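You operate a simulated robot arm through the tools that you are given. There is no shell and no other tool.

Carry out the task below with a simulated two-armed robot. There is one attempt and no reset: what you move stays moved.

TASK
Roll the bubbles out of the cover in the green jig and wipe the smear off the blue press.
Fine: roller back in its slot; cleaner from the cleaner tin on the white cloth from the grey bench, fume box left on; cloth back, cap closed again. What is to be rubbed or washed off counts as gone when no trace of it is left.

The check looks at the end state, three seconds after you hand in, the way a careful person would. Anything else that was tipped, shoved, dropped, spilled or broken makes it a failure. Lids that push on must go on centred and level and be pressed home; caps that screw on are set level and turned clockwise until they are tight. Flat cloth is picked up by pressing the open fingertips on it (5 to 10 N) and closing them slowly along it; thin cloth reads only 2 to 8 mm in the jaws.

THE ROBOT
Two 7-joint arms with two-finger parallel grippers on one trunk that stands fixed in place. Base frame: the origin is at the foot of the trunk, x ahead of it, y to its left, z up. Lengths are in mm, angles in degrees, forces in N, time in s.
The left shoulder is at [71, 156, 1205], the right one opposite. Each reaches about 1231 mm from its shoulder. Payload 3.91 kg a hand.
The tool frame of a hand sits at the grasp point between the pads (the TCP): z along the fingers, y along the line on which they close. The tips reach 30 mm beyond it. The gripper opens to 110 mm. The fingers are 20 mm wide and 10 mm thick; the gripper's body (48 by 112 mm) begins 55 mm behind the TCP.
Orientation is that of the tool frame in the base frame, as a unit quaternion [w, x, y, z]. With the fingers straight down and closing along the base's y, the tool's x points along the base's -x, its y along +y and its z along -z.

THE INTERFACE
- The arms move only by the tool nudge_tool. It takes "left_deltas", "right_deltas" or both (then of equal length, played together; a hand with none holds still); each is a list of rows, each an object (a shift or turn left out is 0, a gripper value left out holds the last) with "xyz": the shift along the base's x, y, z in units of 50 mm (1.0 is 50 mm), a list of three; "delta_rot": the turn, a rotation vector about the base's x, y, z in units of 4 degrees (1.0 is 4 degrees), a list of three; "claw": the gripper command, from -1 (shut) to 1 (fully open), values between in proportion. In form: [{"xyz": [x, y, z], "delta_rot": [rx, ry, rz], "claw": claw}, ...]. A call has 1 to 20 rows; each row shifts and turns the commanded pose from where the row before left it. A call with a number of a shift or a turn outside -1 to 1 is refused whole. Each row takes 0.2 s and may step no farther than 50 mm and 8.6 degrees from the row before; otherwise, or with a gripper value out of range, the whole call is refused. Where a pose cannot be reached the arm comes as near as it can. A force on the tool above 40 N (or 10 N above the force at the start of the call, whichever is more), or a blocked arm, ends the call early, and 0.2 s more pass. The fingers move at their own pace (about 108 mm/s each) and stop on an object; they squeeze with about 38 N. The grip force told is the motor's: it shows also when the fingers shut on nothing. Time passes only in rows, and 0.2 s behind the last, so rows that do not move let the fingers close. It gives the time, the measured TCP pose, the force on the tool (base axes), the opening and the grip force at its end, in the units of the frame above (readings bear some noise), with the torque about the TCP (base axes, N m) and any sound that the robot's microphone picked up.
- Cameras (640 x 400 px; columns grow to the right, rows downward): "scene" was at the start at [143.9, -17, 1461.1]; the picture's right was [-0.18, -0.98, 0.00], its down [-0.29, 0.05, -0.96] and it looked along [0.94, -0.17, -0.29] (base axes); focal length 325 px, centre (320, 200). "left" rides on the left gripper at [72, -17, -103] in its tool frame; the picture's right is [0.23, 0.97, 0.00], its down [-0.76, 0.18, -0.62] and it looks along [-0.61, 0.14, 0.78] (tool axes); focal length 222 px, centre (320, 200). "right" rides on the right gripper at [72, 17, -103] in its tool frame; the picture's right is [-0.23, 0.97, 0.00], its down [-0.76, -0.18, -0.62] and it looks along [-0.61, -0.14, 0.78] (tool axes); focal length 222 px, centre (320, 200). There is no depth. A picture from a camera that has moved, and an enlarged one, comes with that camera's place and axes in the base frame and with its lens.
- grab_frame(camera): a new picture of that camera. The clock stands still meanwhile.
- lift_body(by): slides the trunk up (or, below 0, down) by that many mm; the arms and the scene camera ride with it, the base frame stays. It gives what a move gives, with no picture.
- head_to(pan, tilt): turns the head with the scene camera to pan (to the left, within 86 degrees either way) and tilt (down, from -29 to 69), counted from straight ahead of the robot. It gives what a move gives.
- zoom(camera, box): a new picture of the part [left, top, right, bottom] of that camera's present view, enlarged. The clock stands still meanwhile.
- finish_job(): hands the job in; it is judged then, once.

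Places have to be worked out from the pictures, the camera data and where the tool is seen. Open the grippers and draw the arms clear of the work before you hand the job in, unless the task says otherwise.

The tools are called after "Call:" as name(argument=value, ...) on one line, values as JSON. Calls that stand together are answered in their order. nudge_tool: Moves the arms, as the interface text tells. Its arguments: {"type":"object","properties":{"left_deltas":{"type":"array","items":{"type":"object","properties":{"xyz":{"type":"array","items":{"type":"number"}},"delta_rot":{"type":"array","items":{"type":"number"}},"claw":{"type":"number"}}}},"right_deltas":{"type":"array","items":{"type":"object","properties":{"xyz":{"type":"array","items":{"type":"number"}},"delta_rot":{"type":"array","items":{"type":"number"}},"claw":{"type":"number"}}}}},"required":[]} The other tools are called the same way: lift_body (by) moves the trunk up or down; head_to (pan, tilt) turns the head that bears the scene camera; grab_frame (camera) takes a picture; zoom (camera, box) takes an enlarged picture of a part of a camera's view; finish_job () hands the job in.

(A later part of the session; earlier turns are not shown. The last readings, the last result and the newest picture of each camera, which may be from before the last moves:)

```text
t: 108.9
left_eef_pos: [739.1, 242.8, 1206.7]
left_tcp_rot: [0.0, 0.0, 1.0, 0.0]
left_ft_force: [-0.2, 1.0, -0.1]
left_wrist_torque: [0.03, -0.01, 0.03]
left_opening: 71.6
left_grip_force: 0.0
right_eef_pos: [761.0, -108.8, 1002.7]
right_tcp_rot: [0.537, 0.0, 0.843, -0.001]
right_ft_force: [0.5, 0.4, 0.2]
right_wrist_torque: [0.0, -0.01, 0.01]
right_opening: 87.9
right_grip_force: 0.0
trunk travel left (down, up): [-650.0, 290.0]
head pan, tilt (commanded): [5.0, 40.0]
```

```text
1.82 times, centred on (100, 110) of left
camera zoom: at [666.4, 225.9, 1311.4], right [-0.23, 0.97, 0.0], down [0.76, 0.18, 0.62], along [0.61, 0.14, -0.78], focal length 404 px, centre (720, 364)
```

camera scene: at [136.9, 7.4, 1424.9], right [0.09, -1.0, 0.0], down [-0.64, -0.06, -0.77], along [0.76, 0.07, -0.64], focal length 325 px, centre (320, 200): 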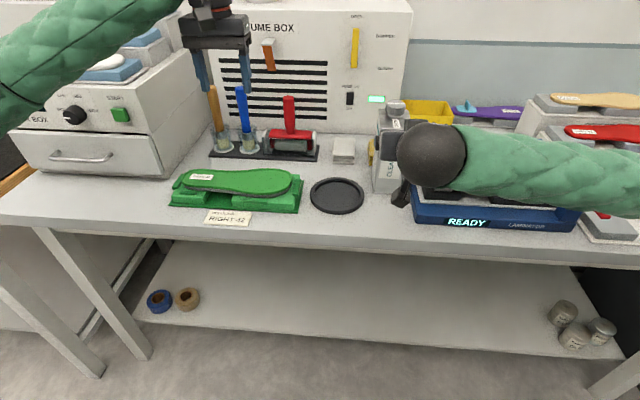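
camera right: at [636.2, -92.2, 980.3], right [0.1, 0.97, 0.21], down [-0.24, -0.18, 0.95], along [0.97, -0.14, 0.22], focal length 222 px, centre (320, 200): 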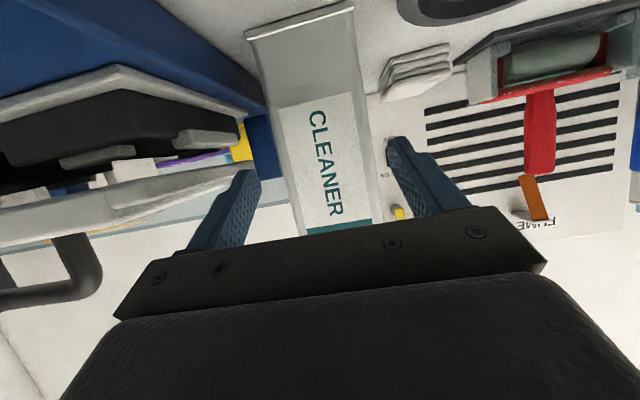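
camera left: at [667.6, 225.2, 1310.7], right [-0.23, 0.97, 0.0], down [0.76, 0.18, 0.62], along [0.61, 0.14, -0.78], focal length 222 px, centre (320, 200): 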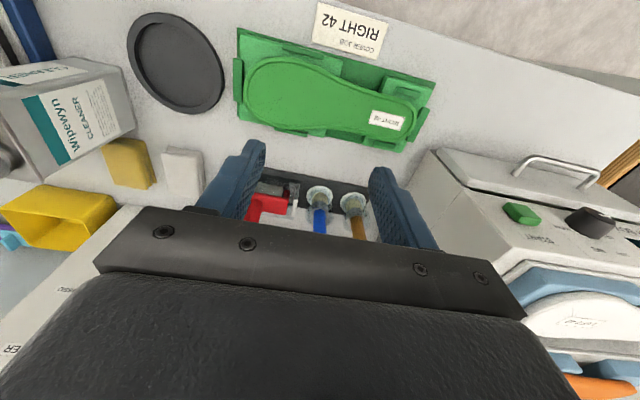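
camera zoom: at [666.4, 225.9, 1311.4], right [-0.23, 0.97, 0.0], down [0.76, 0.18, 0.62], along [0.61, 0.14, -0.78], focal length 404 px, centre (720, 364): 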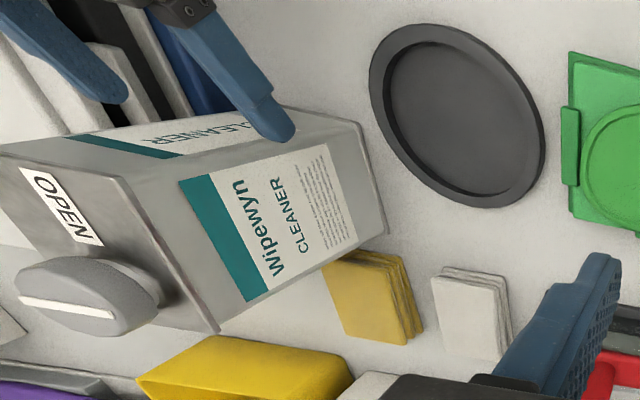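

The fingers are about to pass on both sides of the tin. I advance to x≈828 and look again before closing.

Call:
nudge_tool(right_deltas=[{"xyz": [0.5, 0.02, 0]}, {"xyz": [0.5, 0, 0]}, {"xyz": [0.34, 0, 0]}, {"xyz": [0, 0, 0]}])

Call:
grab_frame(camera="right")

Call:
zoom(camera="left", box=[0, 0, 200, 220])

Call:
zoom(camera="scene", box=[320, 80, 480, 210])

```text
t: 109.9
left_eef_pos: [740.6, 241.8, 1205.9]
left_tcp_rot: [0.0, 0.0, 1.0, 0.0]
left_ft_force: [0.2, -0.1, 0.0]
left_wrist_torque: [-0.01, -0.01, -0.02]
left_opening: 71.5
left_grip_force: 0.0
right_eef_pos: [828.4, -106.3, 1003.1]
right_tcp_rot: [0.538, -0.001, 0.843, 0.0]
right_ft_force: [0.6, -0.3, -0.2]
right_wrist_torque: [0.0, -0.01, 0.02]
right_opening: 87.8
right_grip_force: 0.0
trunk travel left (down, up): [-650.0, 290.0]
head pan, tilt (commanded): [5.0, 40.0]
```

```text
taken
camera right: at [704.2, -89.7, 978.7], right [0.1, 0.97, 0.21], down [-0.24, -0.18, 0.95], along [0.97, -0.14, 0.22], focal length 222 px, centre (320, 200)
```

right: 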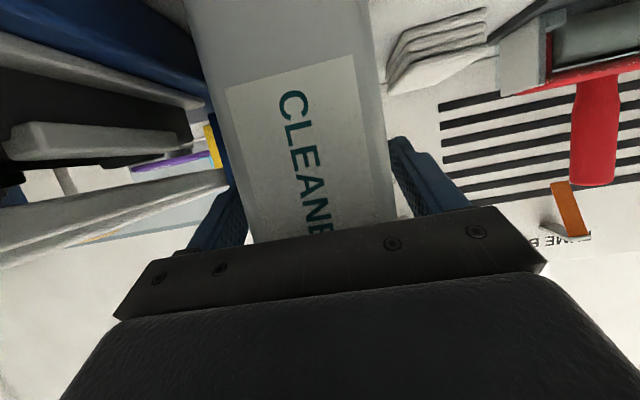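

```text
1.82 times, centred on (100, 110) of left
camera zoom: at [667.3, 225.3, 1310.9], right [-0.23, 0.97, 0.0], down [0.76, 0.18, 0.62], along [0.61, 0.14, -0.78], focal length 404 px, centre (720, 364)
```

zoom: 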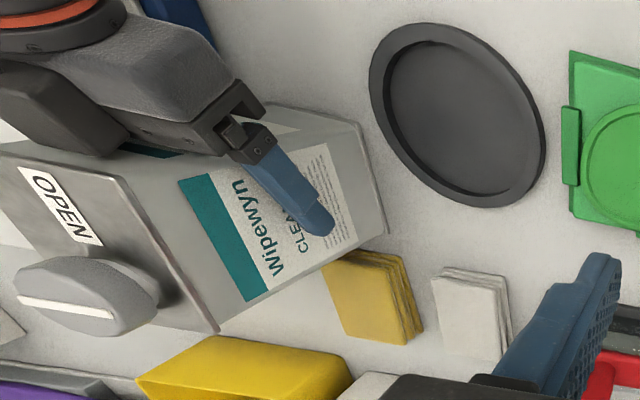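

```text
3.08 times, centred on (400, 145) of scene
camera zoom: at [136.5, 7.5, 1425.0], right [0.09, -1.0, 0.0], down [-0.64, -0.06, -0.77], along [0.76, 0.07, -0.64], focal length 1000 px, centre (74, 369)
```

zoom: 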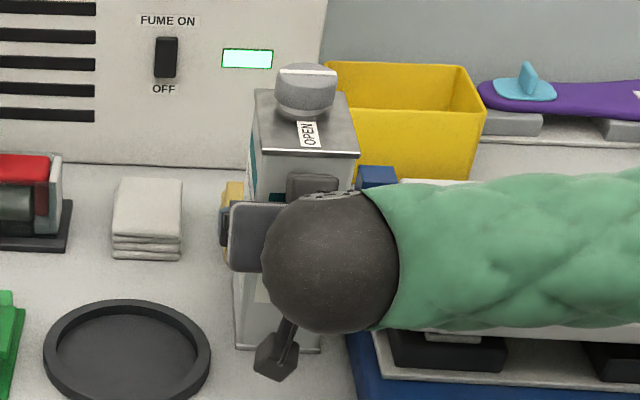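

The hand is well placed and the cap stays reachable from above. I close the right gripper on the tin's sides.

Call:
nudge_tool(right_deltas=[{"claw": 0.4}, {"claw": 0.3}, {"claw": 0.2}, {"claw": -1}, {"claw": -1}, {"claw": -1}])

Call:
zoom(camera="scene", box=[320, 80, 480, 210])

```text
t: 111.3
left_eef_pos: [740.4, 243.0, 1205.7]
left_tcp_rot: [0.0, 0.0, 1.0, -0.001]
left_ft_force: [0.3, -0.3, 0.5]
left_wrist_torque: [-0.02, 0.0, -0.02]
left_opening: 71.5
left_grip_force: 0.0
right_eef_pos: [828.3, -105.0, 1002.0]
right_tcp_rot: [0.537, 0.0, 0.844, 0.0]
right_ft_force: [-1.9, 1.9, 0.5]
right_wrist_torque: [0.2, 0.02, 0.17]
right_opening: 68.0
right_grip_force: 38.4
trunk travel left (down, up): [-650.0, 290.0]
head pan, tilt (commanded): [5.0, 40.0]
```

```text
3.08 times, centred on (400, 145) of scene
camera zoom: at [136.7, 7.6, 1424.9], right [0.09, -1.0, 0.0], down [-0.64, -0.06, -0.77], along [0.76, 0.07, -0.64], focal length 1000 px, centre (74, 369)
```

zoom: 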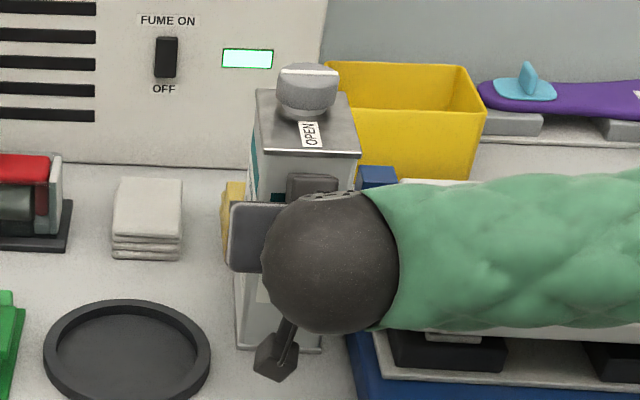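

The tin is held (68 mm wide, 38 N). Now the left hand goes above the cap.

Call:
nudge_tool(left_deltas=[{"xyz": [0.311, -0.87, 0.04], "claw": 0.4}, {"xyz": [0.311, -0.87, 0.04]}, {"xyz": [0.311, -0.87, 0.04]}, {"xyz": [0.311, -0.87, 0.04]}, {"xyz": [0.311, -0.87, 0.04]}, {"xyz": [0.311, -0.87, 0.04]}, {"xyz": [0.311, -0.87, 0]}, {"xyz": [0.311, -0.86, 0]}, {"xyz": [0, 0, 0]}])

Call:
grab_frame(camera="left")

Call:
grab_frame(camera="scene")

```text
t: 113.3
left_eef_pos: [864.4, -104.0, 1215.1]
left_tcp_rot: [0.0, 0.001, 1.0, 0.0]
left_ft_force: [-0.1, 0.3, -0.4]
left_wrist_torque: [-0.02, 0.01, 0.02]
left_opening: 77.0
left_grip_force: 0.1
right_eef_pos: [829.5, -106.1, 1001.8]
right_tcp_rot: [0.536, 0.0, 0.844, -0.001]
right_ft_force: [1.6, 0.7, 1.7]
right_wrist_torque: [0.37, -0.18, -0.22]
right_opening: 68.1
right_grip_force: 38.1
trunk travel left (down, up): [-650.0, 290.0]
head pan, tilt (commanded): [5.0, 40.0]
```

```text
taken
camera left: at [789.6, -122.0, 1319.3], right [-0.23, 0.97, 0.0], down [0.76, 0.18, 0.62], along [0.61, 0.14, -0.78], focal length 222 px, centre (320, 200)
```

left: 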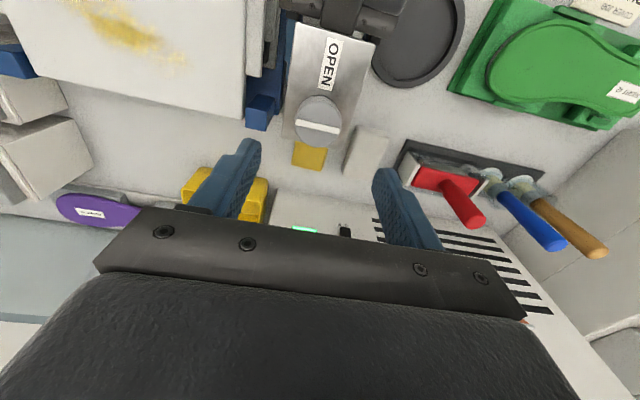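

```text
taken
camera scene: at [136.7, 8.2, 1424.9], right [0.09, -1.0, 0.0], down [-0.64, -0.06, -0.77], along [0.76, 0.07, -0.64], focal length 325 px, centre (320, 200)
```

scene: 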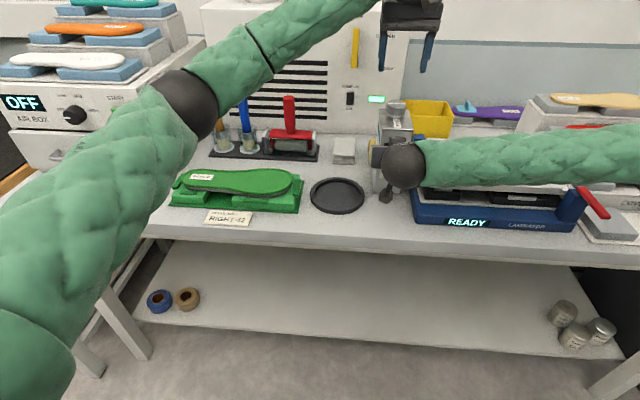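

The left hand is above the cap. I enlarge the cap in the left view to centre precisely.

Call:
zoom(camera="left", box=[260, 20, 400, 180])

Call:
zoom(camera="scene", box=[350, 60, 450, 160])

```text
2.50 times, centred on (330, 100) of left
camera zoom: at [789.6, -122.0, 1319.3], right [-0.23, 0.97, 0.0], down [0.76, 0.18, 0.62], along [0.61, 0.14, -0.78], focal length 555 px, centre (295, 450)
```

zoom: 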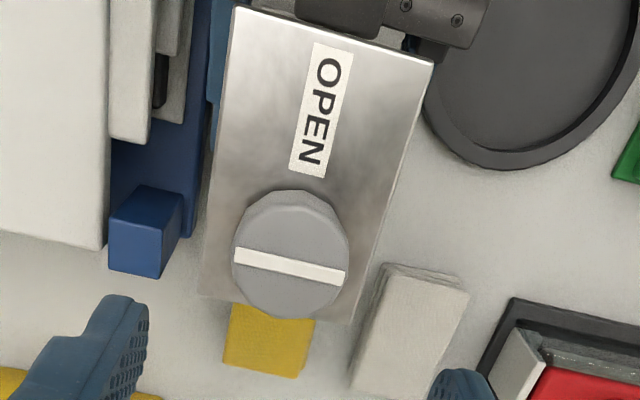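

```text
4.00 times, centred on (400, 110) of scene
camera zoom: at [136.7, 8.2, 1424.9], right [0.09, -1.0, 0.0], down [-0.64, -0.06, -0.77], along [0.76, 0.07, -0.64], focal length 1300 px, centre (0, 560)
```

zoom: 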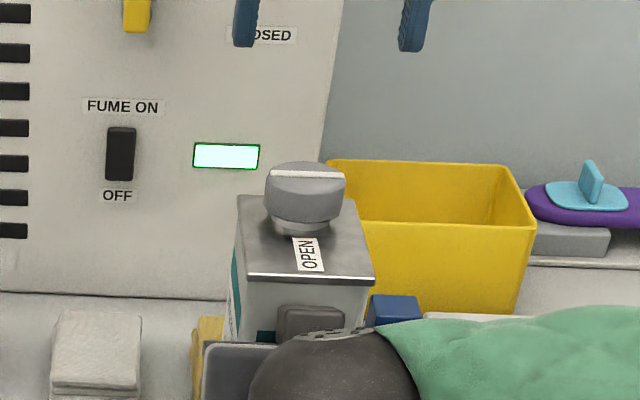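

Cap centre is within 2 mm of the hand's axis. I descend so the fingertips stand beside the cap just above the tin's top.

Call:
nudge_tool(left_deltas=[{"xyz": [0, -0.03, -0.6]}, {"xyz": [0, 0, -0.6]}, {"xyz": [0, 0, -0.4]}, {"xyz": [0, 0, -0.2]}, {"xyz": [0, 0, -0.12]}, {"xyz": [0, 0, 0]}])

Call:
zoom(camera="left", box=[220, 60, 420, 220])

Call:
zoom(camera="scene", box=[350, 60, 450, 160])

```text
t: 114.7
left_eef_pos: [863.0, -108.2, 1121.5]
left_tcp_rot: [-0.001, 0.0, 1.0, 0.0]
left_ft_force: [1.2, -0.3, -0.8]
left_wrist_torque: [-0.02, 0.0, 0.01]
left_opening: 76.6
left_grip_force: 0.1
right_eef_pos: [829.4, -107.6, 1000.8]
right_tcp_rot: [0.537, 0.0, 0.844, 0.0]
right_ft_force: [-2.3, -2.4, 1.7]
right_wrist_torque: [-0.31, 0.21, -0.11]
right_opening: 67.8
right_grip_force: 37.8
trunk travel left (down, up): [-650.0, 290.0]
head pan, tilt (commanded): [5.0, 40.0]
```

```text
2.50 times, centred on (320, 140) of left
camera zoom: at [789.3, -124.9, 1225.2], right [-0.23, 0.97, 0.0], down [0.76, 0.18, 0.62], along [0.61, 0.14, -0.78], focal length 555 px, centre (320, 350)
```

zoom: 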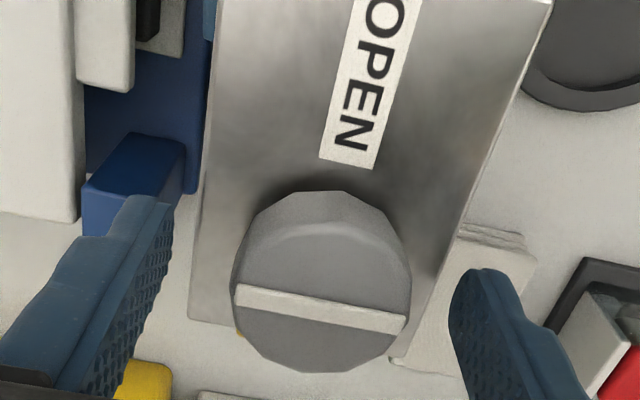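

```text
4.00 times, centred on (400, 110) of scene
camera zoom: at [136.5, 7.0, 1425.0], right [0.09, -1.0, 0.0], down [-0.64, -0.06, -0.77], along [0.76, 0.07, -0.64], focal length 1300 px, centre (0, 560)
```

zoom: 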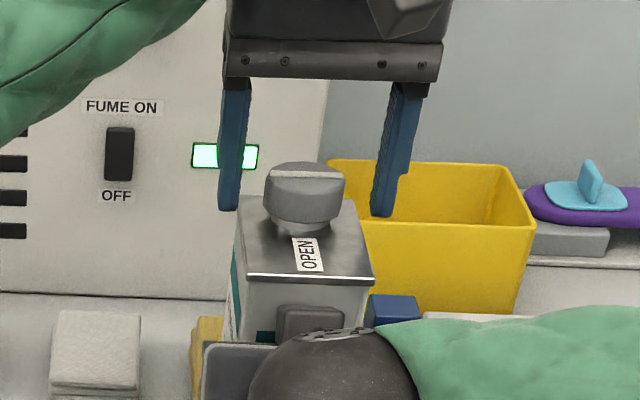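

The cap is centred between the fingers. I lower 3 mm more and close the left gripper on it.

Call:
nudge_tool(left_deltas=[{"xyz": [0.02, 0, -0.06]}, {"claw": 0.1}, {"claw": 0}, {"claw": -0.1}, {"claw": -1}, {"claw": -1}, {"claw": -1}])

Call:
zoom(camera="left", box=[220, 60, 420, 220])

```text
t: 116.3
left_eef_pos: [863.8, -106.8, 1118.1]
left_tcp_rot: [0.001, -0.001, 1.0, 0.0]
left_ft_force: [-0.9, 14.1, 0.2]
left_wrist_torque: [0.45, 0.02, 0.05]
left_opening: 44.8
left_grip_force: 37.7
right_eef_pos: [829.1, -107.7, 1001.2]
right_tcp_rot: [0.537, 0.0, 0.844, -0.001]
right_ft_force: [-0.4, -14.0, 2.1]
right_wrist_torque: [0.83, 0.09, -0.44]
right_opening: 68.0
right_grip_force: 38.3
trunk travel left (down, up): [-650.0, 290.0]
head pan, tilt (commanded): [5.0, 40.0]
```

```text
2.50 times, centred on (320, 140) of left
camera zoom: at [790.2, -124.5, 1221.4], right [-0.23, 0.97, 0.0], down [0.76, 0.18, 0.62], along [0.61, 0.14, -0.78], focal length 555 px, centre (320, 350)
```

zoom: 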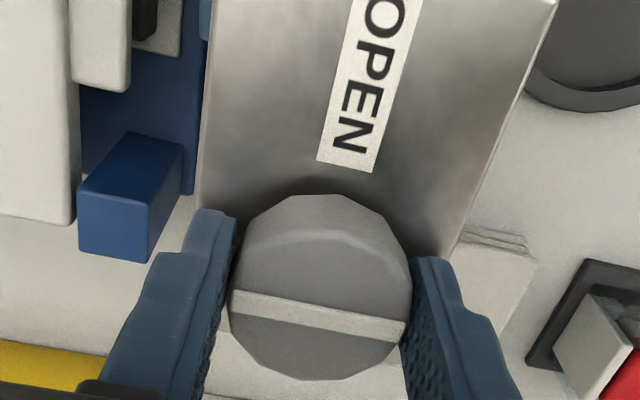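

Gripped at 44.8 mm, but the two hands load each other by 14 N sideways. I relax the left hand about 1.5 mm in +y.

Call:
nudge_tool(left_deltas=[{"xyz": [0, 0.03, 0]}, {"xyz": [0, 0, 0]}])

```text
t: 116.9
left_eef_pos: [864.5, -107.5, 1117.9]
left_tcp_rot: [0.0, 0.001, 1.0, 0.0]
left_ft_force: [-5.7, 8.6, -0.1]
left_wrist_torque: [0.22, 0.02, 0.27]
left_opening: 45.0
left_grip_force: 37.7
right_eef_pos: [828.6, -107.2, 1001.1]
right_tcp_rot: [0.537, 0.0, 0.843, 0.0]
right_ft_force: [4.2, -9.8, 2.9]
right_wrist_torque: [0.22, 0.86, -0.58]
right_opening: 67.9
right_grip_force: 38.4
trunk travel left (down, up): [-650.0, 290.0]
head pan, tilt (commanded): [5.0, 40.0]
```

Load dropped to about 9 N. I relax a little more and then turn the cap counter-clockwise, watching torque and sound.

Call:
nudge_tool(left_deltas=[{"xyz": [0, 0.03, 0]}, {"xyz": [0, 0, 0]}])

Call:
nudge_tool(left_deltas=[{"delta_rot": [0, 0, 1]}, {"delta_rot": [0, 0, 1]}, {"delta_rot": [0, 0, 1]}, {"xyz": [0, 0, 0]}])

Call:
zoom(camera="left", box=[220, 60, 420, 220])

```text
t: 117.5
left_eef_pos: [863.9, -105.8, 1118.1]
left_tcp_rot: [0.0, 0.001, 1.0, 0.0]
left_ft_force: [-13.6, -2.3, -0.2]
left_wrist_torque: [-0.09, 0.45, 0.24]
left_opening: 44.9
left_grip_force: 37.6
right_eef_pos: [829.4, -105.6, 1002.0]
right_tcp_rot: [0.537, -0.001, 0.843, 0.0]
right_ft_force: [12.7, 0.4, 3.2]
right_wrist_torque: [-0.7, 0.76, -0.3]
right_opening: 68.0
right_grip_force: 38.2
trunk travel left (down, up): [-650.0, 290.0]
head pan, tilt (commanded): [5.0, 40.0]
```

```text
t: 118.5
left_eef_pos: [865.7, -106.1, 1116.9]
left_tcp_rot: [-0.001, -0.104, 0.995, 0.0]
left_ft_force: [-22.3, -13.6, -0.5]
left_wrist_torque: [-0.56, 1.11, -0.03]
left_opening: 45.1
left_grip_force: 37.5
right_eef_pos: [829.1, -106.1, 1002.6]
right_tcp_rot: [0.537, -0.001, 0.844, 0.001]
right_ft_force: [25.0, 13.2, 6.0]
right_wrist_torque: [-0.89, 0.59, 0.33]
right_opening: 68.0
right_grip_force: 37.6
trunk travel left (down, up): [-650.0, 290.0]
head pan, tilt (commanded): [5.0, 40.0]
```

```text
2.50 times, centred on (320, 140) of left
camera zoom: at [797.0, -137.6, 1221.9], right [-0.42, 0.91, 0.0], down [0.71, 0.33, 0.62], along [0.56, 0.26, -0.78], focal length 555 px, centre (320, 350)
```

zoom: 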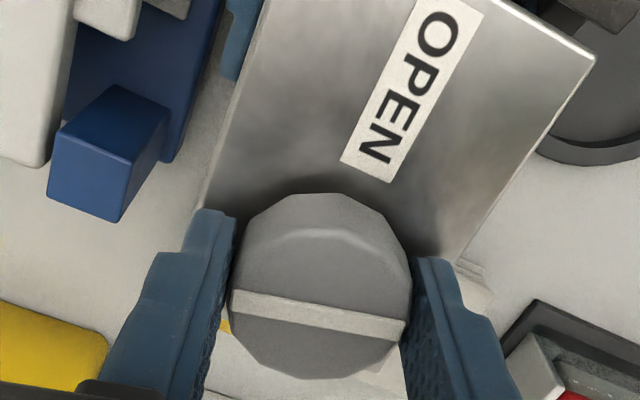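

The cap turns with the hand without torque, but the hands are straining against each other (22 N in x, 14 N in y). I relax the left hand by small shifts.

Call:
nudge_tool(left_deltas=[{"xyz": [-0.03, -0.02, 0]}, {"xyz": [0, 0, 0]}])

Call:
nudge_tool(left_deltas=[{"xyz": [0, 0, 0]}, {"xyz": [0, 0, 0]}])

```text
t: 119.1
left_eef_pos: [863.9, -106.5, 1117.5]
left_tcp_rot: [0.0, -0.104, 0.995, -0.001]
left_ft_force: [2.2, -15.7, -5.3]
left_wrist_torque: [-0.54, -0.46, 0.01]
left_opening: 44.8
left_grip_force: 37.7
right_eef_pos: [828.3, -105.1, 1002.1]
right_tcp_rot: [0.537, -0.001, 0.844, 0.001]
right_ft_force: [0.4, 15.8, 12.9]
right_wrist_torque: [-0.92, -0.95, 0.48]
right_opening: 67.7
right_grip_force: 37.6
trunk travel left (down, up): [-650.0, 290.0]
head pan, tilt (commanded): [5.0, 40.0]
```

```text
t: 119.7
left_eef_pos: [863.4, -104.3, 1117.3]
left_tcp_rot: [0.0, -0.105, 0.994, 0.001]
left_ft_force: [10.5, -14.0, -10.7]
left_wrist_torque: [-0.29, -0.88, -0.01]
left_opening: 45.1
left_grip_force: 37.7
right_eef_pos: [828.5, -104.4, 1001.7]
right_tcp_rot: [0.536, -0.001, 0.844, 0.001]
right_ft_force: [-11.5, 15.7, 13.8]
right_wrist_torque: [-1.23, -0.8, 0.4]
right_opening: 68.1
right_grip_force: 38.0
trunk travel left (down, up): [-650.0, 290.0]
head pan, tilt (commanded): [5.0, 40.0]
```

Small mm-level offsets give these loads. I correct by half a millimetre in each direction and continue turning counter-clockwise.

Call:
nudge_tool(left_deltas=[{"xyz": [0.01, -0.016, -0.01]}, {"delta_rot": [0, 0, 1]}, {"delta_rot": [0, 0, 1]}, {"delta_rot": [0, 0, 1]}, {"delta_rot": [0, 0, 1]}, {"delta_rot": [0, 0, 1]}, {"xyz": [0, 0, 0]}])

Call:
zoom(camera="scene", box=[350, 60, 450, 160])

```text
t: 121.3
left_eef_pos: [863.3, -106.9, 1117.6]
left_tcp_rot: [-0.001, -0.276, 0.961, -0.001]
left_ft_force: [14.3, -3.5, -0.2]
left_wrist_torque: [0.02, -0.45, -0.01]
left_opening: 45.1
left_grip_force: 38.1
right_eef_pos: [829.1, -107.0, 1001.6]
right_tcp_rot: [0.536, 0.001, 0.844, -0.001]
right_ft_force: [-11.9, 1.2, 7.7]
right_wrist_torque: [-0.25, -0.8, 0.13]
right_opening: 67.8
right_grip_force: 37.8
trunk travel left (down, up): [-650.0, 290.0]
head pan, tilt (commanded): [5.0, 40.0]
```

```text
4.00 times, centred on (400, 110) of scene
camera zoom: at [136.8, 6.9, 1425.0], right [0.09, -1.0, 0.0], down [-0.64, -0.06, -0.77], along [0.76, 0.07, -0.64], focal length 1300 px, centre (0, 560)
```

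zoom: 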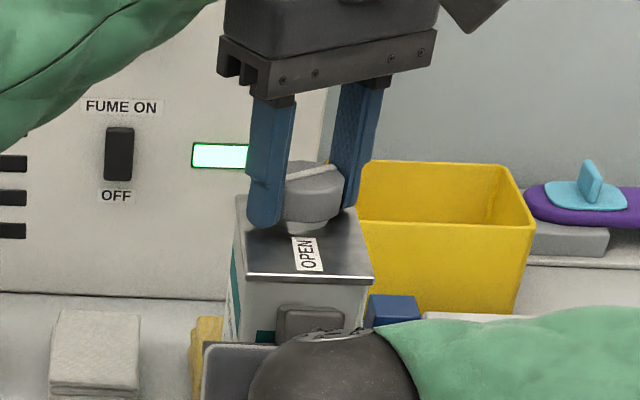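

The cap has turned 32° freely. I nudge +x slightly to relieve load and continue to about 90°.

Call:
nudge_tool(left_deltas=[{"xyz": [0.014, -0.004, 0], "delta_rot": [0, 0, 1]}, {"delta_rot": [0, 0, 1]}, {"delta_rot": [0, 0, 1]}, {"delta_rot": [0, 0, 1]}, {"delta_rot": [0, 0, 1]}, {"delta_rot": [0, 0, 1]}, {"delta_rot": [0, 0, 1]}, {"xyz": [0, 0, 0]}])

Call:
nudge_tool(left_deltas=[{"delta_rot": [0, 0, 1]}, {"delta_rot": [0, 0, 1]}, {"delta_rot": [0, 0, 1]}, {"delta_rot": [0, 0, 1]}, {"delta_rot": [0, 0, 1]}, {"delta_rot": [0, 0, 1]}, {"delta_rot": [0, 0, 1]}, {"xyz": [0, 0, 0]}])

Call:
zoom(camera="scene", box=[350, 60, 450, 160])

```text
t: 123.1
left_eef_pos: [864.0, -106.0, 1117.8]
left_tcp_rot: [0.0, -0.5, 0.866, 0.0]
left_ft_force: [13.2, -11.8, 13.8]
left_wrist_torque: [-0.5, -0.24, 0.0]
left_opening: 45.0
left_grip_force: 38.2
right_eef_pos: [827.3, -106.5, 1001.4]
right_tcp_rot: [0.537, -0.001, 0.844, 0.001]
right_ft_force: [-12.8, 8.9, -0.2]
right_wrist_torque: [-0.58, -0.21, 0.49]
right_opening: 68.1
right_grip_force: 38.2
trunk travel left (down, up): [-650.0, 290.0]
head pan, tilt (commanded): [5.0, 40.0]
```

```text
t: 124.9
left_eef_pos: [864.6, -107.3, 1117.5]
left_tcp_rot: [0.0, -0.694, 0.72, 0.0]
left_ft_force: [5.4, -14.1, 20.2]
left_wrist_torque: [-0.34, 0.03, -0.01]
left_opening: 45.0
left_grip_force: 38.1
right_eef_pos: [828.4, -106.9, 1001.2]
right_tcp_rot: [0.536, -0.001, 0.844, 0.001]
right_ft_force: [-8.7, 12.5, -6.7]
right_wrist_torque: [-0.92, 0.94, 0.61]
right_opening: 67.7
right_grip_force: 38.3
trunk travel left (down, up): [-650.0, 290.0]
head pan, tilt (commanded): [5.0, 40.0]
```

```text
4.00 times, centred on (400, 110) of scene
camera zoom: at [136.2, 7.1, 1425.0], right [0.09, -1.0, 0.0], down [-0.64, -0.06, -0.77], along [0.76, 0.07, -0.64], focal length 1300 px, centre (0, 560)
```

zoom: 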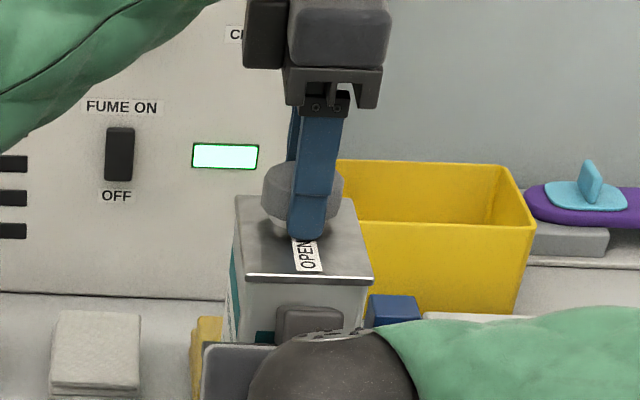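

The cap rises as it unscrews (20 N upward on the left hand after 88°). I follow it up by 1 mm and keep turning, with a small lift per step.

Call:
nudge_tool(left_deltas=[{"xyz": [0.004, -0.012, 0.02]}, {"xyz": [0, 0, 0.001], "delta_rot": [0, 0, 1]}, {"xyz": [0, 0, 0.001], "delta_rot": [0, 0, 1]}, {"xyz": [0, 0, 0.001], "delta_rot": [0, 0, 1]}, {"xyz": [0, 0, 0.001], "delta_rot": [0, 0, 1]}, {"xyz": [0, 0, 0.001], "delta_rot": [0, 0, 1]}, {"xyz": [0, 0, 0.001], "delta_rot": [0, 0, 1]}, {"xyz": [0, 0, 0.001], "delta_rot": [0, 0, 1]}, {"xyz": [0, 0, 0]}])

```text
t: 126.9
left_eef_pos: [880.7, -109.5, 1118.8]
left_tcp_rot: [0.0, 0.847, -0.532, 0.002]
left_ft_force: [-30.3, -9.7, 9.3]
left_wrist_torque: [-0.34, 1.55, 0.65]
left_opening: 44.6
left_grip_force: 38.1
left hand out of reach, approached as far as the arm can: row 8
right_eef_pos: [827.9, -107.9, 1005.0]
right_tcp_rot: [0.539, 0.001, 0.842, 0.0]
right_ft_force: [34.2, 10.4, 11.2]
right_wrist_torque: [-0.03, 0.42, 0.53]
right_opening: 67.7
right_grip_force: 35.9
trunk travel left (down, up): [-650.0, 290.0]
head pan, tilt (commanded): [5.0, 40.0]
```

The left wrist hit its limit at about 112° and the hand was pulled 16 mm aside. I look at the tin before correcting.

Call:
zoom(camera="scene", box=[330, 60, 470, 210])

Call:
grab_frame(camera="left")

Call:
grab_frame(camera="right")

```text
2.67 times, centred on (400, 135) of scene
camera zoom: at [134.4, 6.7, 1425.7], right [0.09, -1.0, 0.0], down [-0.64, -0.06, -0.77], along [0.76, 0.07, -0.64], focal length 866 px, centre (107, 373)
```

zoom: 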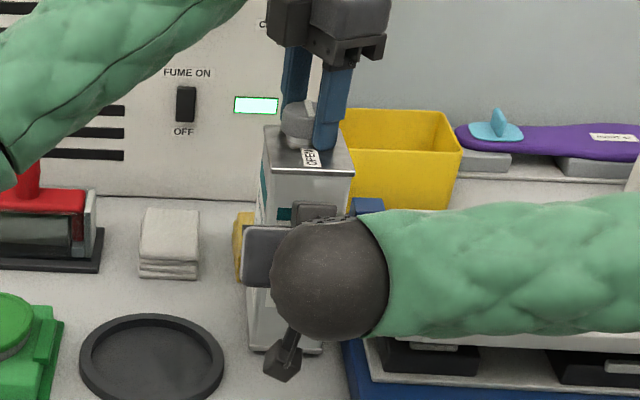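

```text
taken
camera left: at [925.5, -166.7, 1223.0], right [-0.78, -0.63, 0.0], down [-0.49, 0.61, 0.62], along [-0.39, 0.48, -0.78], focal length 222 px, centre (320, 200)
```

left: 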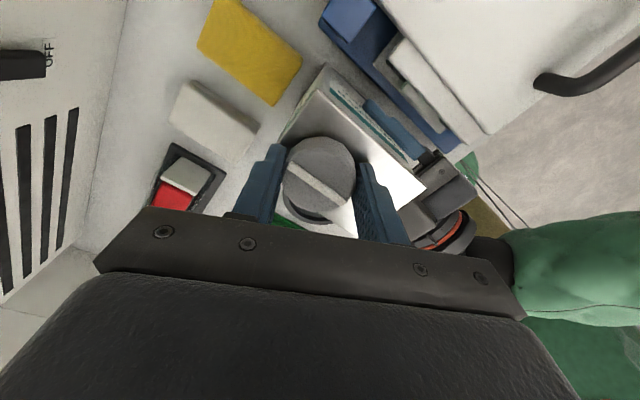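

```text
taken
camera right: at [703.7, -90.9, 981.7], right [0.1, 0.97, 0.21], down [-0.25, -0.18, 0.95], along [0.96, -0.14, 0.22], focal length 222 px, centre (320, 200)
```

right: 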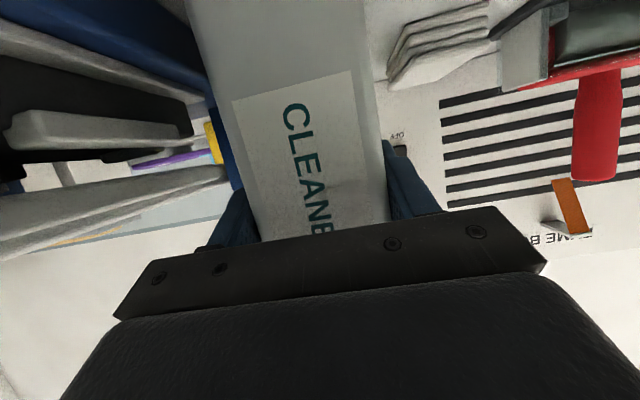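

The tin still stands in the right hand, and the cap is still between the left fingers. I turn the left hand back 10° so its pose is reachable again and the strain goes away.

Call:
nudge_tool(left_deltas=[{"delta_rot": [0, 0, -1]}, {"delta_rot": [0, 0, -1]}, {"delta_rot": [0, 0, -0.5]}, {"xyz": [0, 0, 0]}])

Call:
zoom(camera="scene", box=[330, 60, 470, 210])

Call:
zoom(camera="left", box=[220, 60, 440, 240])

```text
t: 127.9
left_eef_pos: [880.6, -109.2, 1119.0]
left_tcp_rot: [0.0, 0.798, -0.603, 0.001]
left_ft_force: [-23.9, -16.5, 30.2]
left_wrist_torque: [-1.19, 0.94, 0.14]
left_opening: 44.9
left_grip_force: 37.3
right_eef_pos: [826.3, -108.0, 1003.9]
right_tcp_rot: [0.538, 0.0, 0.843, 0.001]
right_ft_force: [26.7, 0.8, 13.3]
right_wrist_torque: [-0.66, -0.19, -0.37]
right_opening: 68.0
right_grip_force: 38.3
trunk travel left (down, up): [-650.0, 290.0]
head pan, tilt (commanded): [5.0, 40.0]
```

```text
2.67 times, centred on (400, 135) of scene
camera zoom: at [132.9, 6.2, 1425.5], right [0.09, -1.0, 0.0], down [-0.64, -0.05, -0.77], along [0.76, 0.07, -0.64], focal length 866 px, centre (107, 373)
```

zoom: 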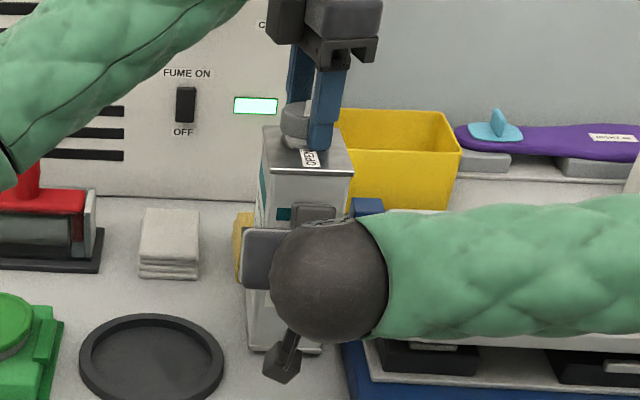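

```text
2.22 times, centred on (330, 150) of left
camera zoom: at [914.9, -174.1, 1222.8], right [-0.87, -0.48, 0.0], down [-0.38, 0.68, 0.62], along [-0.3, 0.55, -0.78], focal length 494 px, centre (298, 311)
```

zoom: 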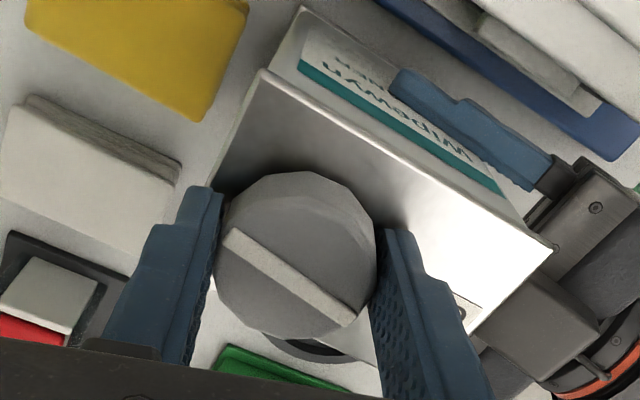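

The commanded pose followed the hand, so it is still 16 mm too far in +x and the tin top has been dragged with it. I bring the left hand back in −x in small steps, watching forces.

Call:
nudge_tool(left_deltas=[{"xyz": [-0.08, 0, 0.01]}, {"xyz": [-0.08, 0, 0.01]}, {"xyz": [0, 0, 0]}])

Call:
zoom(camera="scene", box=[330, 60, 470, 210])

```text
t: 128.7
left_eef_pos: [874.0, -104.3, 1115.9]
left_tcp_rot: [0.0, 0.799, -0.601, 0.001]
left_ft_force: [18.4, -12.6, 14.8]
left_wrist_torque: [-0.47, -1.03, -0.02]
left_opening: 44.7
left_grip_force: 38.2
right_eef_pos: [826.8, -103.5, 1000.1]
right_tcp_rot: [0.536, -0.003, 0.844, 0.002]
right_ft_force: [-23.7, 15.8, -4.1]
right_wrist_torque: [-0.26, -0.9, 1.02]
right_opening: 68.0
right_grip_force: 38.1
trunk travel left (down, up): [-650.0, 290.0]
head pan, tilt (commanded): [5.0, 40.0]
```

```text
2.67 times, centred on (400, 135) of scene
camera zoom: at [135.3, 7.7, 1424.7], right [0.09, -1.0, 0.0], down [-0.64, -0.06, -0.77], along [0.76, 0.07, -0.64], focal length 866 px, centre (107, 373)
```

zoom: 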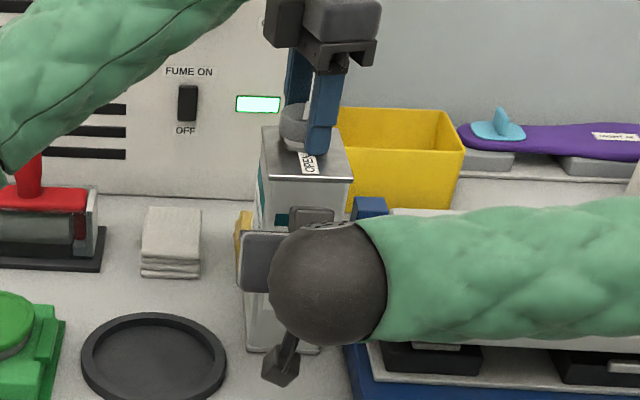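

The load reversed, so the tin has slid forward a few millimetres in the right grip. I open the left fingers to free everything, then look at where tin and cap now are.

Call:
nudge_tool(left_deltas=[{"xyz": [0.03, -0.02, 0]}, {"claw": 0}, {"claw": 0.4}, {"xyz": [0, 0, 0]}])

Call:
zoom(camera="scene", box=[330, 60, 470, 210])

Call:
grab_frame(camera="left")

Call:
grab_frame(camera="right")

```text
t: 129.7
left_eef_pos: [877.0, -107.5, 1116.1]
left_tcp_rot: [0.001, 0.798, -0.602, -0.001]
left_ft_force: [-0.3, 3.9, 11.9]
left_wrist_torque: [0.01, 0.44, -0.2]
left_opening: 76.5
left_grip_force: 0.1
right_eef_pos: [830.4, -107.0, 999.4]
right_tcp_rot: [0.536, 0.001, 0.844, -0.001]
right_ft_force: [0.8, -4.8, -20.1]
right_wrist_torque: [0.53, 0.39, -0.05]
right_opening: 68.0
right_grip_force: 38.2
trunk travel left (down, up): [-650.0, 290.0]
head pan, tilt (commanded): [5.0, 40.0]
```

```text
2.67 times, centred on (400, 135) of scene
camera zoom: at [137.7, 7.1, 1424.7], right [0.09, -1.0, 0.0], down [-0.64, -0.06, -0.77], along [0.76, 0.07, -0.64], focal length 866 px, centre (107, 373)
```

zoom: 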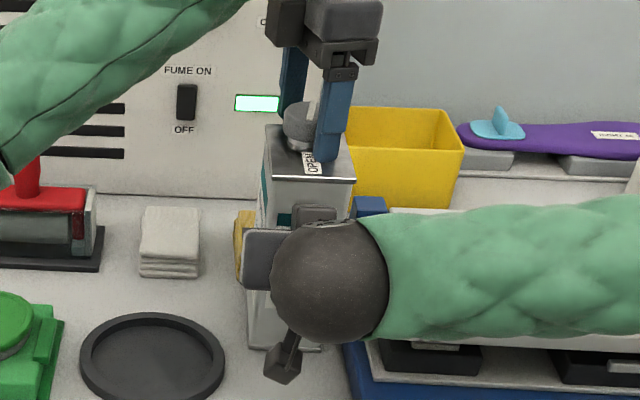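

```text
taken
camera left: at [912.4, -172.2, 1219.6], right [-0.87, -0.49, 0.0], down [-0.38, 0.68, 0.62], along [-0.3, 0.55, -0.78], focal length 222 px, centre (320, 200)
```

left: 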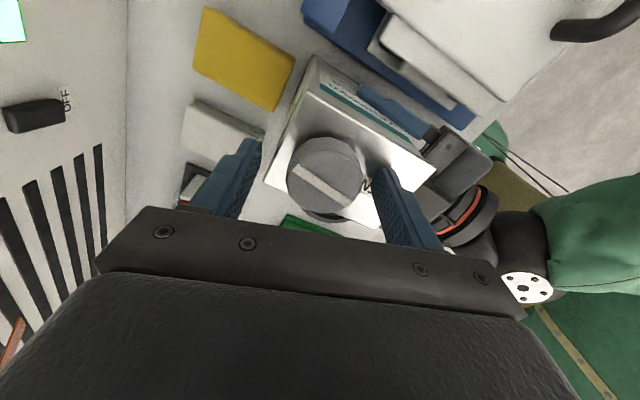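

```text
taken
camera right: at [705.1, -90.7, 977.2], right [0.1, 0.97, 0.2], down [-0.24, -0.18, 0.95], along [0.97, -0.14, 0.22], focal length 222 px, centre (320, 200)
```

right: 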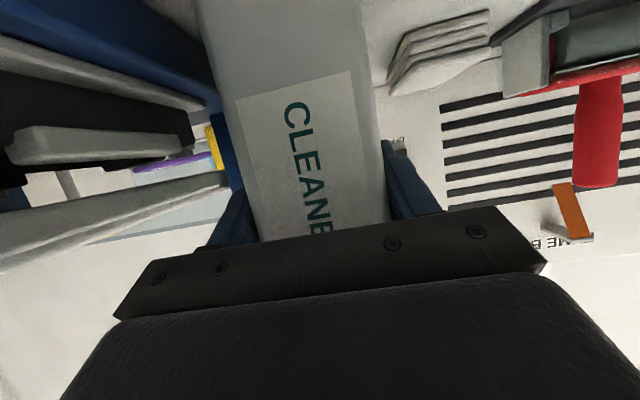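

The left fingertips seem to press on the tin's top (12 N). I raise the left hand by 8 mm to free it and read the forces again.

Call:
nudge_tool(left_deltas=[{"xyz": [0, 0, 0.08]}, {"xyz": [0, 0, 0.08]}, {"xyz": [0, 0, 0]}])

Call:
zoom(camera="left", box=[220, 40, 440, 220])

Call:
zoom(camera="scene", box=[350, 70, 440, 210])

```text
t: 130.5
left_eef_pos: [877.3, -108.5, 1121.8]
left_tcp_rot: [0.001, 0.798, -0.602, 0.0]
left_ft_force: [0.3, -0.5, 0.0]
left_wrist_torque: [0.0, 0.0, -0.04]
left_opening: 77.1
left_grip_force: 0.1
right_eef_pos: [829.9, -107.4, 1001.0]
right_tcp_rot: [0.537, 0.001, 0.843, -0.001]
right_ft_force: [0.5, 0.0, -7.9]
right_wrist_torque: [0.03, 0.21, -0.02]
right_opening: 67.8
right_grip_force: 37.8
trunk travel left (down, up): [-650.0, 290.0]
head pan, tilt (commanded): [5.0, 40.0]
```

```text
2.22 times, centred on (330, 130) of left
camera zoom: at [912.4, -172.6, 1227.5], right [-0.87, -0.49, 0.0], down [-0.38, 0.68, 0.62], along [-0.3, 0.54, -0.78], focal length 494 px, centre (298, 356)
```

zoom: 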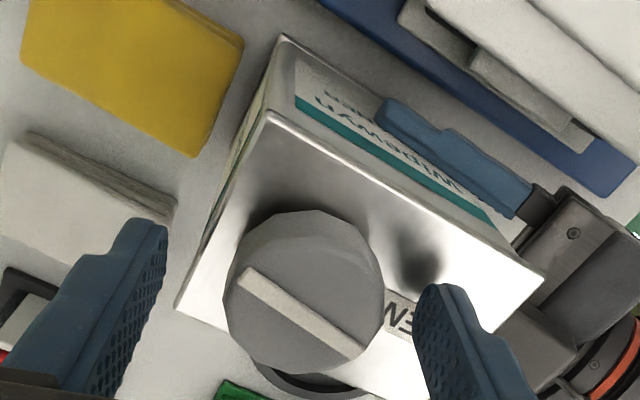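

```text
2.86 times, centred on (395, 140) of scene
camera zoom: at [137.8, 7.1, 1424.8], right [0.09, -1.0, 0.0], down [-0.64, -0.06, -0.77], along [0.76, 0.07, -0.64], focal length 928 px, centre (106, 371)
```

zoom: 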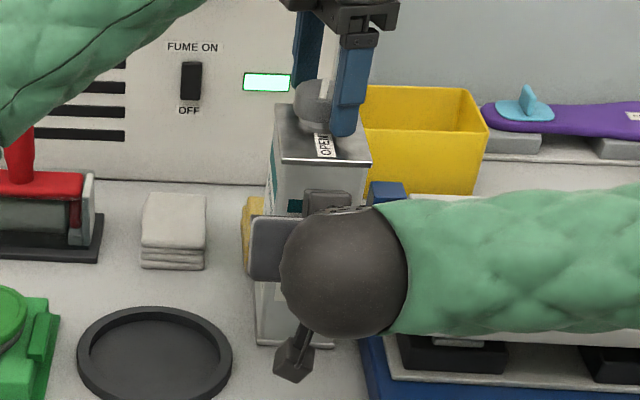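

The tin now hangs in the right hand (≈8 N), about 11 mm further forward in the grip, with the cap at about [877, −109]. I lift the left hand clear and rotate it back clockwise to take a fresh grip.

Call:
nudge_tool(left_deltas=[{"xyz": [0, 0, 0.4]}, {"xyz": [0, 0, 0.5]}, {"delta_rot": [0, 0, -1]}, {"delta_rot": [0, 0, -1]}, {"delta_rot": [0, 0, -1]}, {"delta_rot": [0, 0, -1]}, {"delta_rot": [0, 0, -1]}, {"delta_rot": [0, 0, -1]}, {"delta_rot": [0, 0, -1]}, {"delta_rot": [0, 0, -1]}, {"delta_rot": [0, 0, -1]}, {"delta_rot": [0, 0, -1]}, {"delta_rot": [0, 0, -1]}, {"delta_rot": [0, 0, -1]}, {"delta_rot": [0, 0, -1]}, {"delta_rot": [0, 0, -1]}, {"delta_rot": [0, 0, -1]}, {"delta_rot": [0, 0, -1]}, {"delta_rot": [0, 0, -1]}, {"delta_rot": [0, 0, -1]}])

Call:
nudge_tool(left_deltas=[{"delta_rot": [0, 0, -1]}, {"delta_rot": [0, 0, -1]}, {"delta_rot": [0, 0, -1]}, {"delta_rot": [0, 0, -1]}, {"delta_rot": [0, 0, -1]}, {"delta_rot": [0, 0, -1]}, {"delta_rot": [0, 0, -1]}, {"delta_rot": [0, 0, -1]}, {"delta_rot": [0, 0, -0.5]}, {"xyz": [0, 0, 0]}])

Call:
zoom(camera="left", box=[220, 40, 440, 220])

Call:
zoom(camera="scene", box=[350, 70, 440, 210])

```text
t: 134.7
left_eef_pos: [877.7, -107.6, 1168.8]
left_tcp_rot: [-0.002, -0.292, 0.957, 0.001]
left_ft_force: [0.2, -0.6, 0.2]
left_wrist_torque: [0.02, 0.02, 0.01]
left_opening: 76.8
left_grip_force: 0.0
right_eef_pos: [830.7, -106.9, 1000.7]
right_tcp_rot: [0.537, -0.001, 0.843, 0.001]
right_ft_force: [-0.2, 0.6, -7.7]
right_wrist_torque: [0.02, 0.19, -0.01]
right_opening: 67.9
right_grip_force: 37.7
trunk travel left (down, up): [-650.0, 290.0]
head pan, tilt (commanded): [5.0, 40.0]
```

```text
t: 136.9
left_eef_pos: [877.8, -107.9, 1168.9]
left_tcp_rot: [-0.001, 0.0, 1.0, 0.0]
left_ft_force: [0.2, 0.3, 0.7]
left_wrist_torque: [-0.01, 0.01, -0.03]
left_opening: 77.1
left_grip_force: 0.1
right_eef_pos: [829.7, -106.2, 1000.6]
right_tcp_rot: [0.537, 0.0, 0.844, 0.0]
right_ft_force: [-0.3, -0.5, -7.8]
right_wrist_torque: [-0.03, 0.24, 0.0]
right_opening: 68.2
right_grip_force: 37.9
trunk travel left (down, up): [-650.0, 290.0]
head pan, tilt (commanded): [5.0, 40.0]
```

```text
2.22 times, centred on (330, 130) of left
camera zoom: at [803.8, -124.6, 1273.7], right [-0.23, 0.97, 0.0], down [0.76, 0.18, 0.62], along [0.61, 0.14, -0.78], focal length 494 px, centre (298, 356)
```

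zoom: 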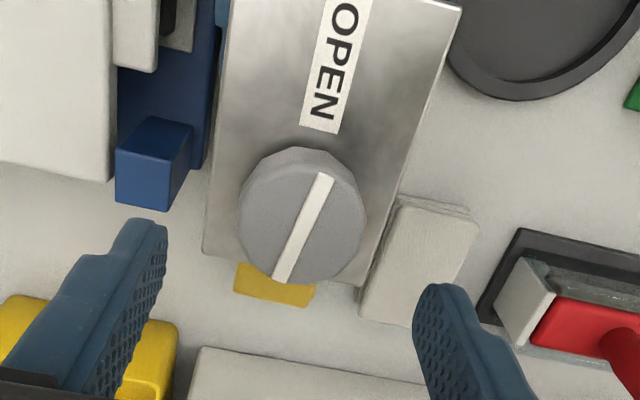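

```text
2.86 times, centred on (395, 140) of scene
camera zoom: at [137.7, 7.1, 1424.8], right [0.09, -1.0, 0.0], down [-0.64, -0.06, -0.77], along [0.76, 0.07, -0.64], focal length 928 px, centre (106, 371)
```

zoom: 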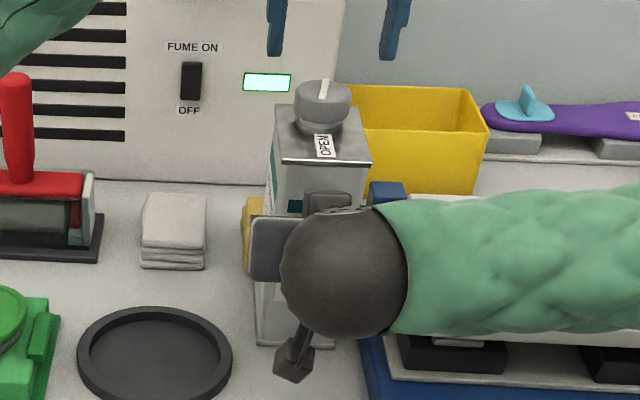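

The cap's white bar now points along the OPEN label: it has turned about 82°. The cap centre is now about [873, −107.5], top z≈1117. I rotate the left hand to −60° to have a long turning range, and re-centre over the cap.

Call:
nudge_tool(left_deltas=[{"xyz": [-0.1, 0.005, 0]}, {"delta_rot": [0, 0, -1]}, {"delta_rot": [0, 0, -1]}, {"delta_rot": [0, 0, -1]}, {"delta_rot": [0, 0, -1]}, {"delta_rot": [0, 0, -1]}, {"delta_rot": [0, 0, -1]}, {"delta_rot": [0, 0, -1]}, {"delta_rot": [0, 0, -1]}, {"delta_rot": [0, 0, -1]}, {"delta_rot": [0, 0, -1]}, {"delta_rot": [0, 0, -1]}, {"delta_rot": [0, 0, -1]}, {"delta_rot": [0, 0, -1]}, {"delta_rot": [0, 0, -1]}, {"xyz": [0, 0, 0]}])

Call:
zoom(camera="left", box=[220, 40, 440, 220])

Call:
grab_frame(camera="scene")

```text
t: 140.3
left_eef_pos: [872.7, -108.3, 1169.3]
left_tcp_rot: [-0.001, 0.471, 0.882, 0.0]
left_ft_force: [0.0, -0.6, -0.1]
left_wrist_torque: [0.0, -0.02, -0.01]
left_opening: 77.0
left_grip_force: 0.1
right_eef_pos: [830.1, -107.4, 1001.9]
right_tcp_rot: [0.537, -0.001, 0.844, 0.0]
right_ft_force: [0.4, 1.0, -8.8]
right_wrist_torque: [0.01, 0.2, -0.02]
right_opening: 68.0
right_grip_force: 37.9
trunk travel left (down, up): [-650.0, 290.0]
head pan, tilt (commanded): [5.0, 40.0]
```

```text
2.22 times, centred on (330, 130) of left
camera zoom: at [817.4, -57.6, 1273.0], right [0.68, 0.73, 0.0], down [0.57, -0.53, 0.62], along [0.46, -0.42, -0.78], focal length 494 px, centre (298, 356)
```

zoom: 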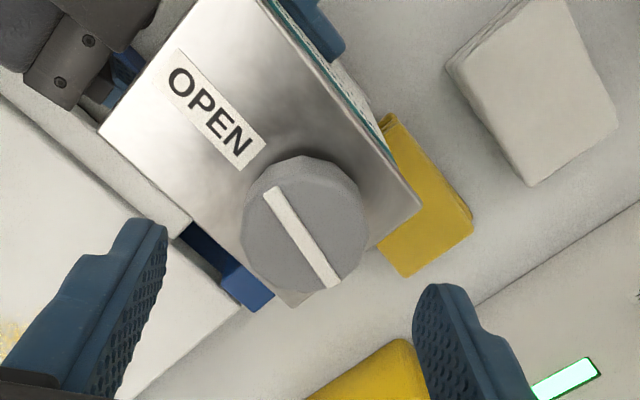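

```text
taken
camera scene: at [137.7, 7.1, 1424.8], right [0.09, -1.0, 0.0], down [-0.64, -0.06, -0.77], along [0.76, 0.07, -0.64], focal length 325 px, centre (320, 200)
```

scene: 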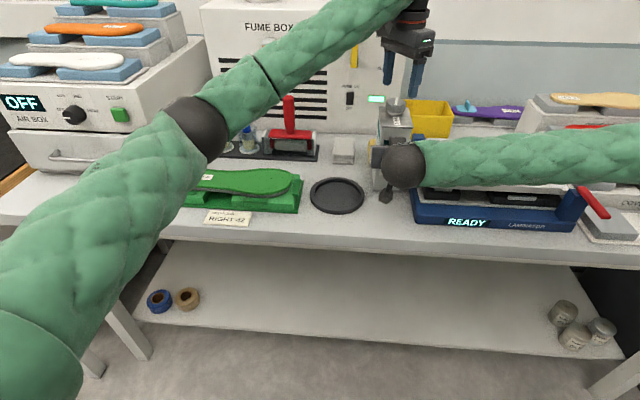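

The −56° pose is reachable, with the cap within 2 mm of the axis. I descend around the cap and close on it.

Call:
nudge_tool(left_deltas=[{"xyz": [0, 0.025, -0.4]}, {"xyz": [0, 0, -0.35]}, {"xyz": [0, 0, -0.2]}, {"claw": 0.1}, {"claw": 0}, {"claw": -0.1}, {"claw": -1}, {"claw": -1}, {"claw": -1}])

Call:
zoom(camera="left", box=[220, 40, 440, 220])

```text
t: 142.3
left_eef_pos: [873.4, -106.1, 1121.5]
left_tcp_rot: [0.0, 0.47, 0.883, -0.001]
left_ft_force: [18.7, 7.7, 0.9]
left_wrist_torque: [-0.05, -1.14, 0.05]
left_opening: 44.7
left_grip_force: 38.3
right_eef_pos: [828.9, -106.5, 1001.5]
right_tcp_rot: [0.537, 0.0, 0.844, 0.0]
right_ft_force: [-19.0, -7.2, -6.3]
right_wrist_torque: [0.97, -0.99, -0.34]
right_opening: 68.2
right_grip_force: 37.8
trunk travel left (down, up): [-650.0, 290.0]
head pan, tilt (commanded): [5.0, 40.0]
```

```text
2.22 times, centred on (330, 130) of left
camera zoom: at [817.8, -56.1, 1225.8], right [0.68, 0.73, 0.0], down [0.57, -0.53, 0.62], along [0.46, -0.42, -0.78], focal length 494 px, centre (298, 356)
```

zoom: 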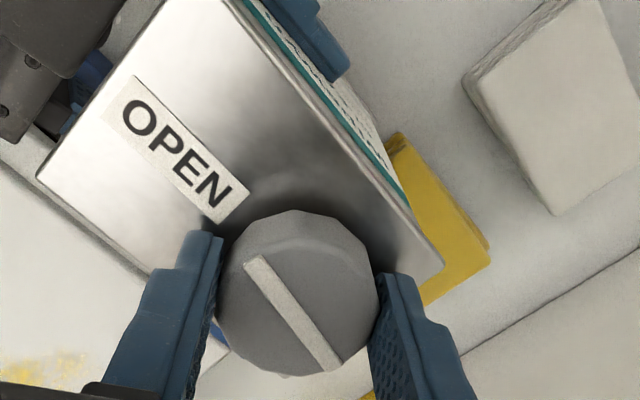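

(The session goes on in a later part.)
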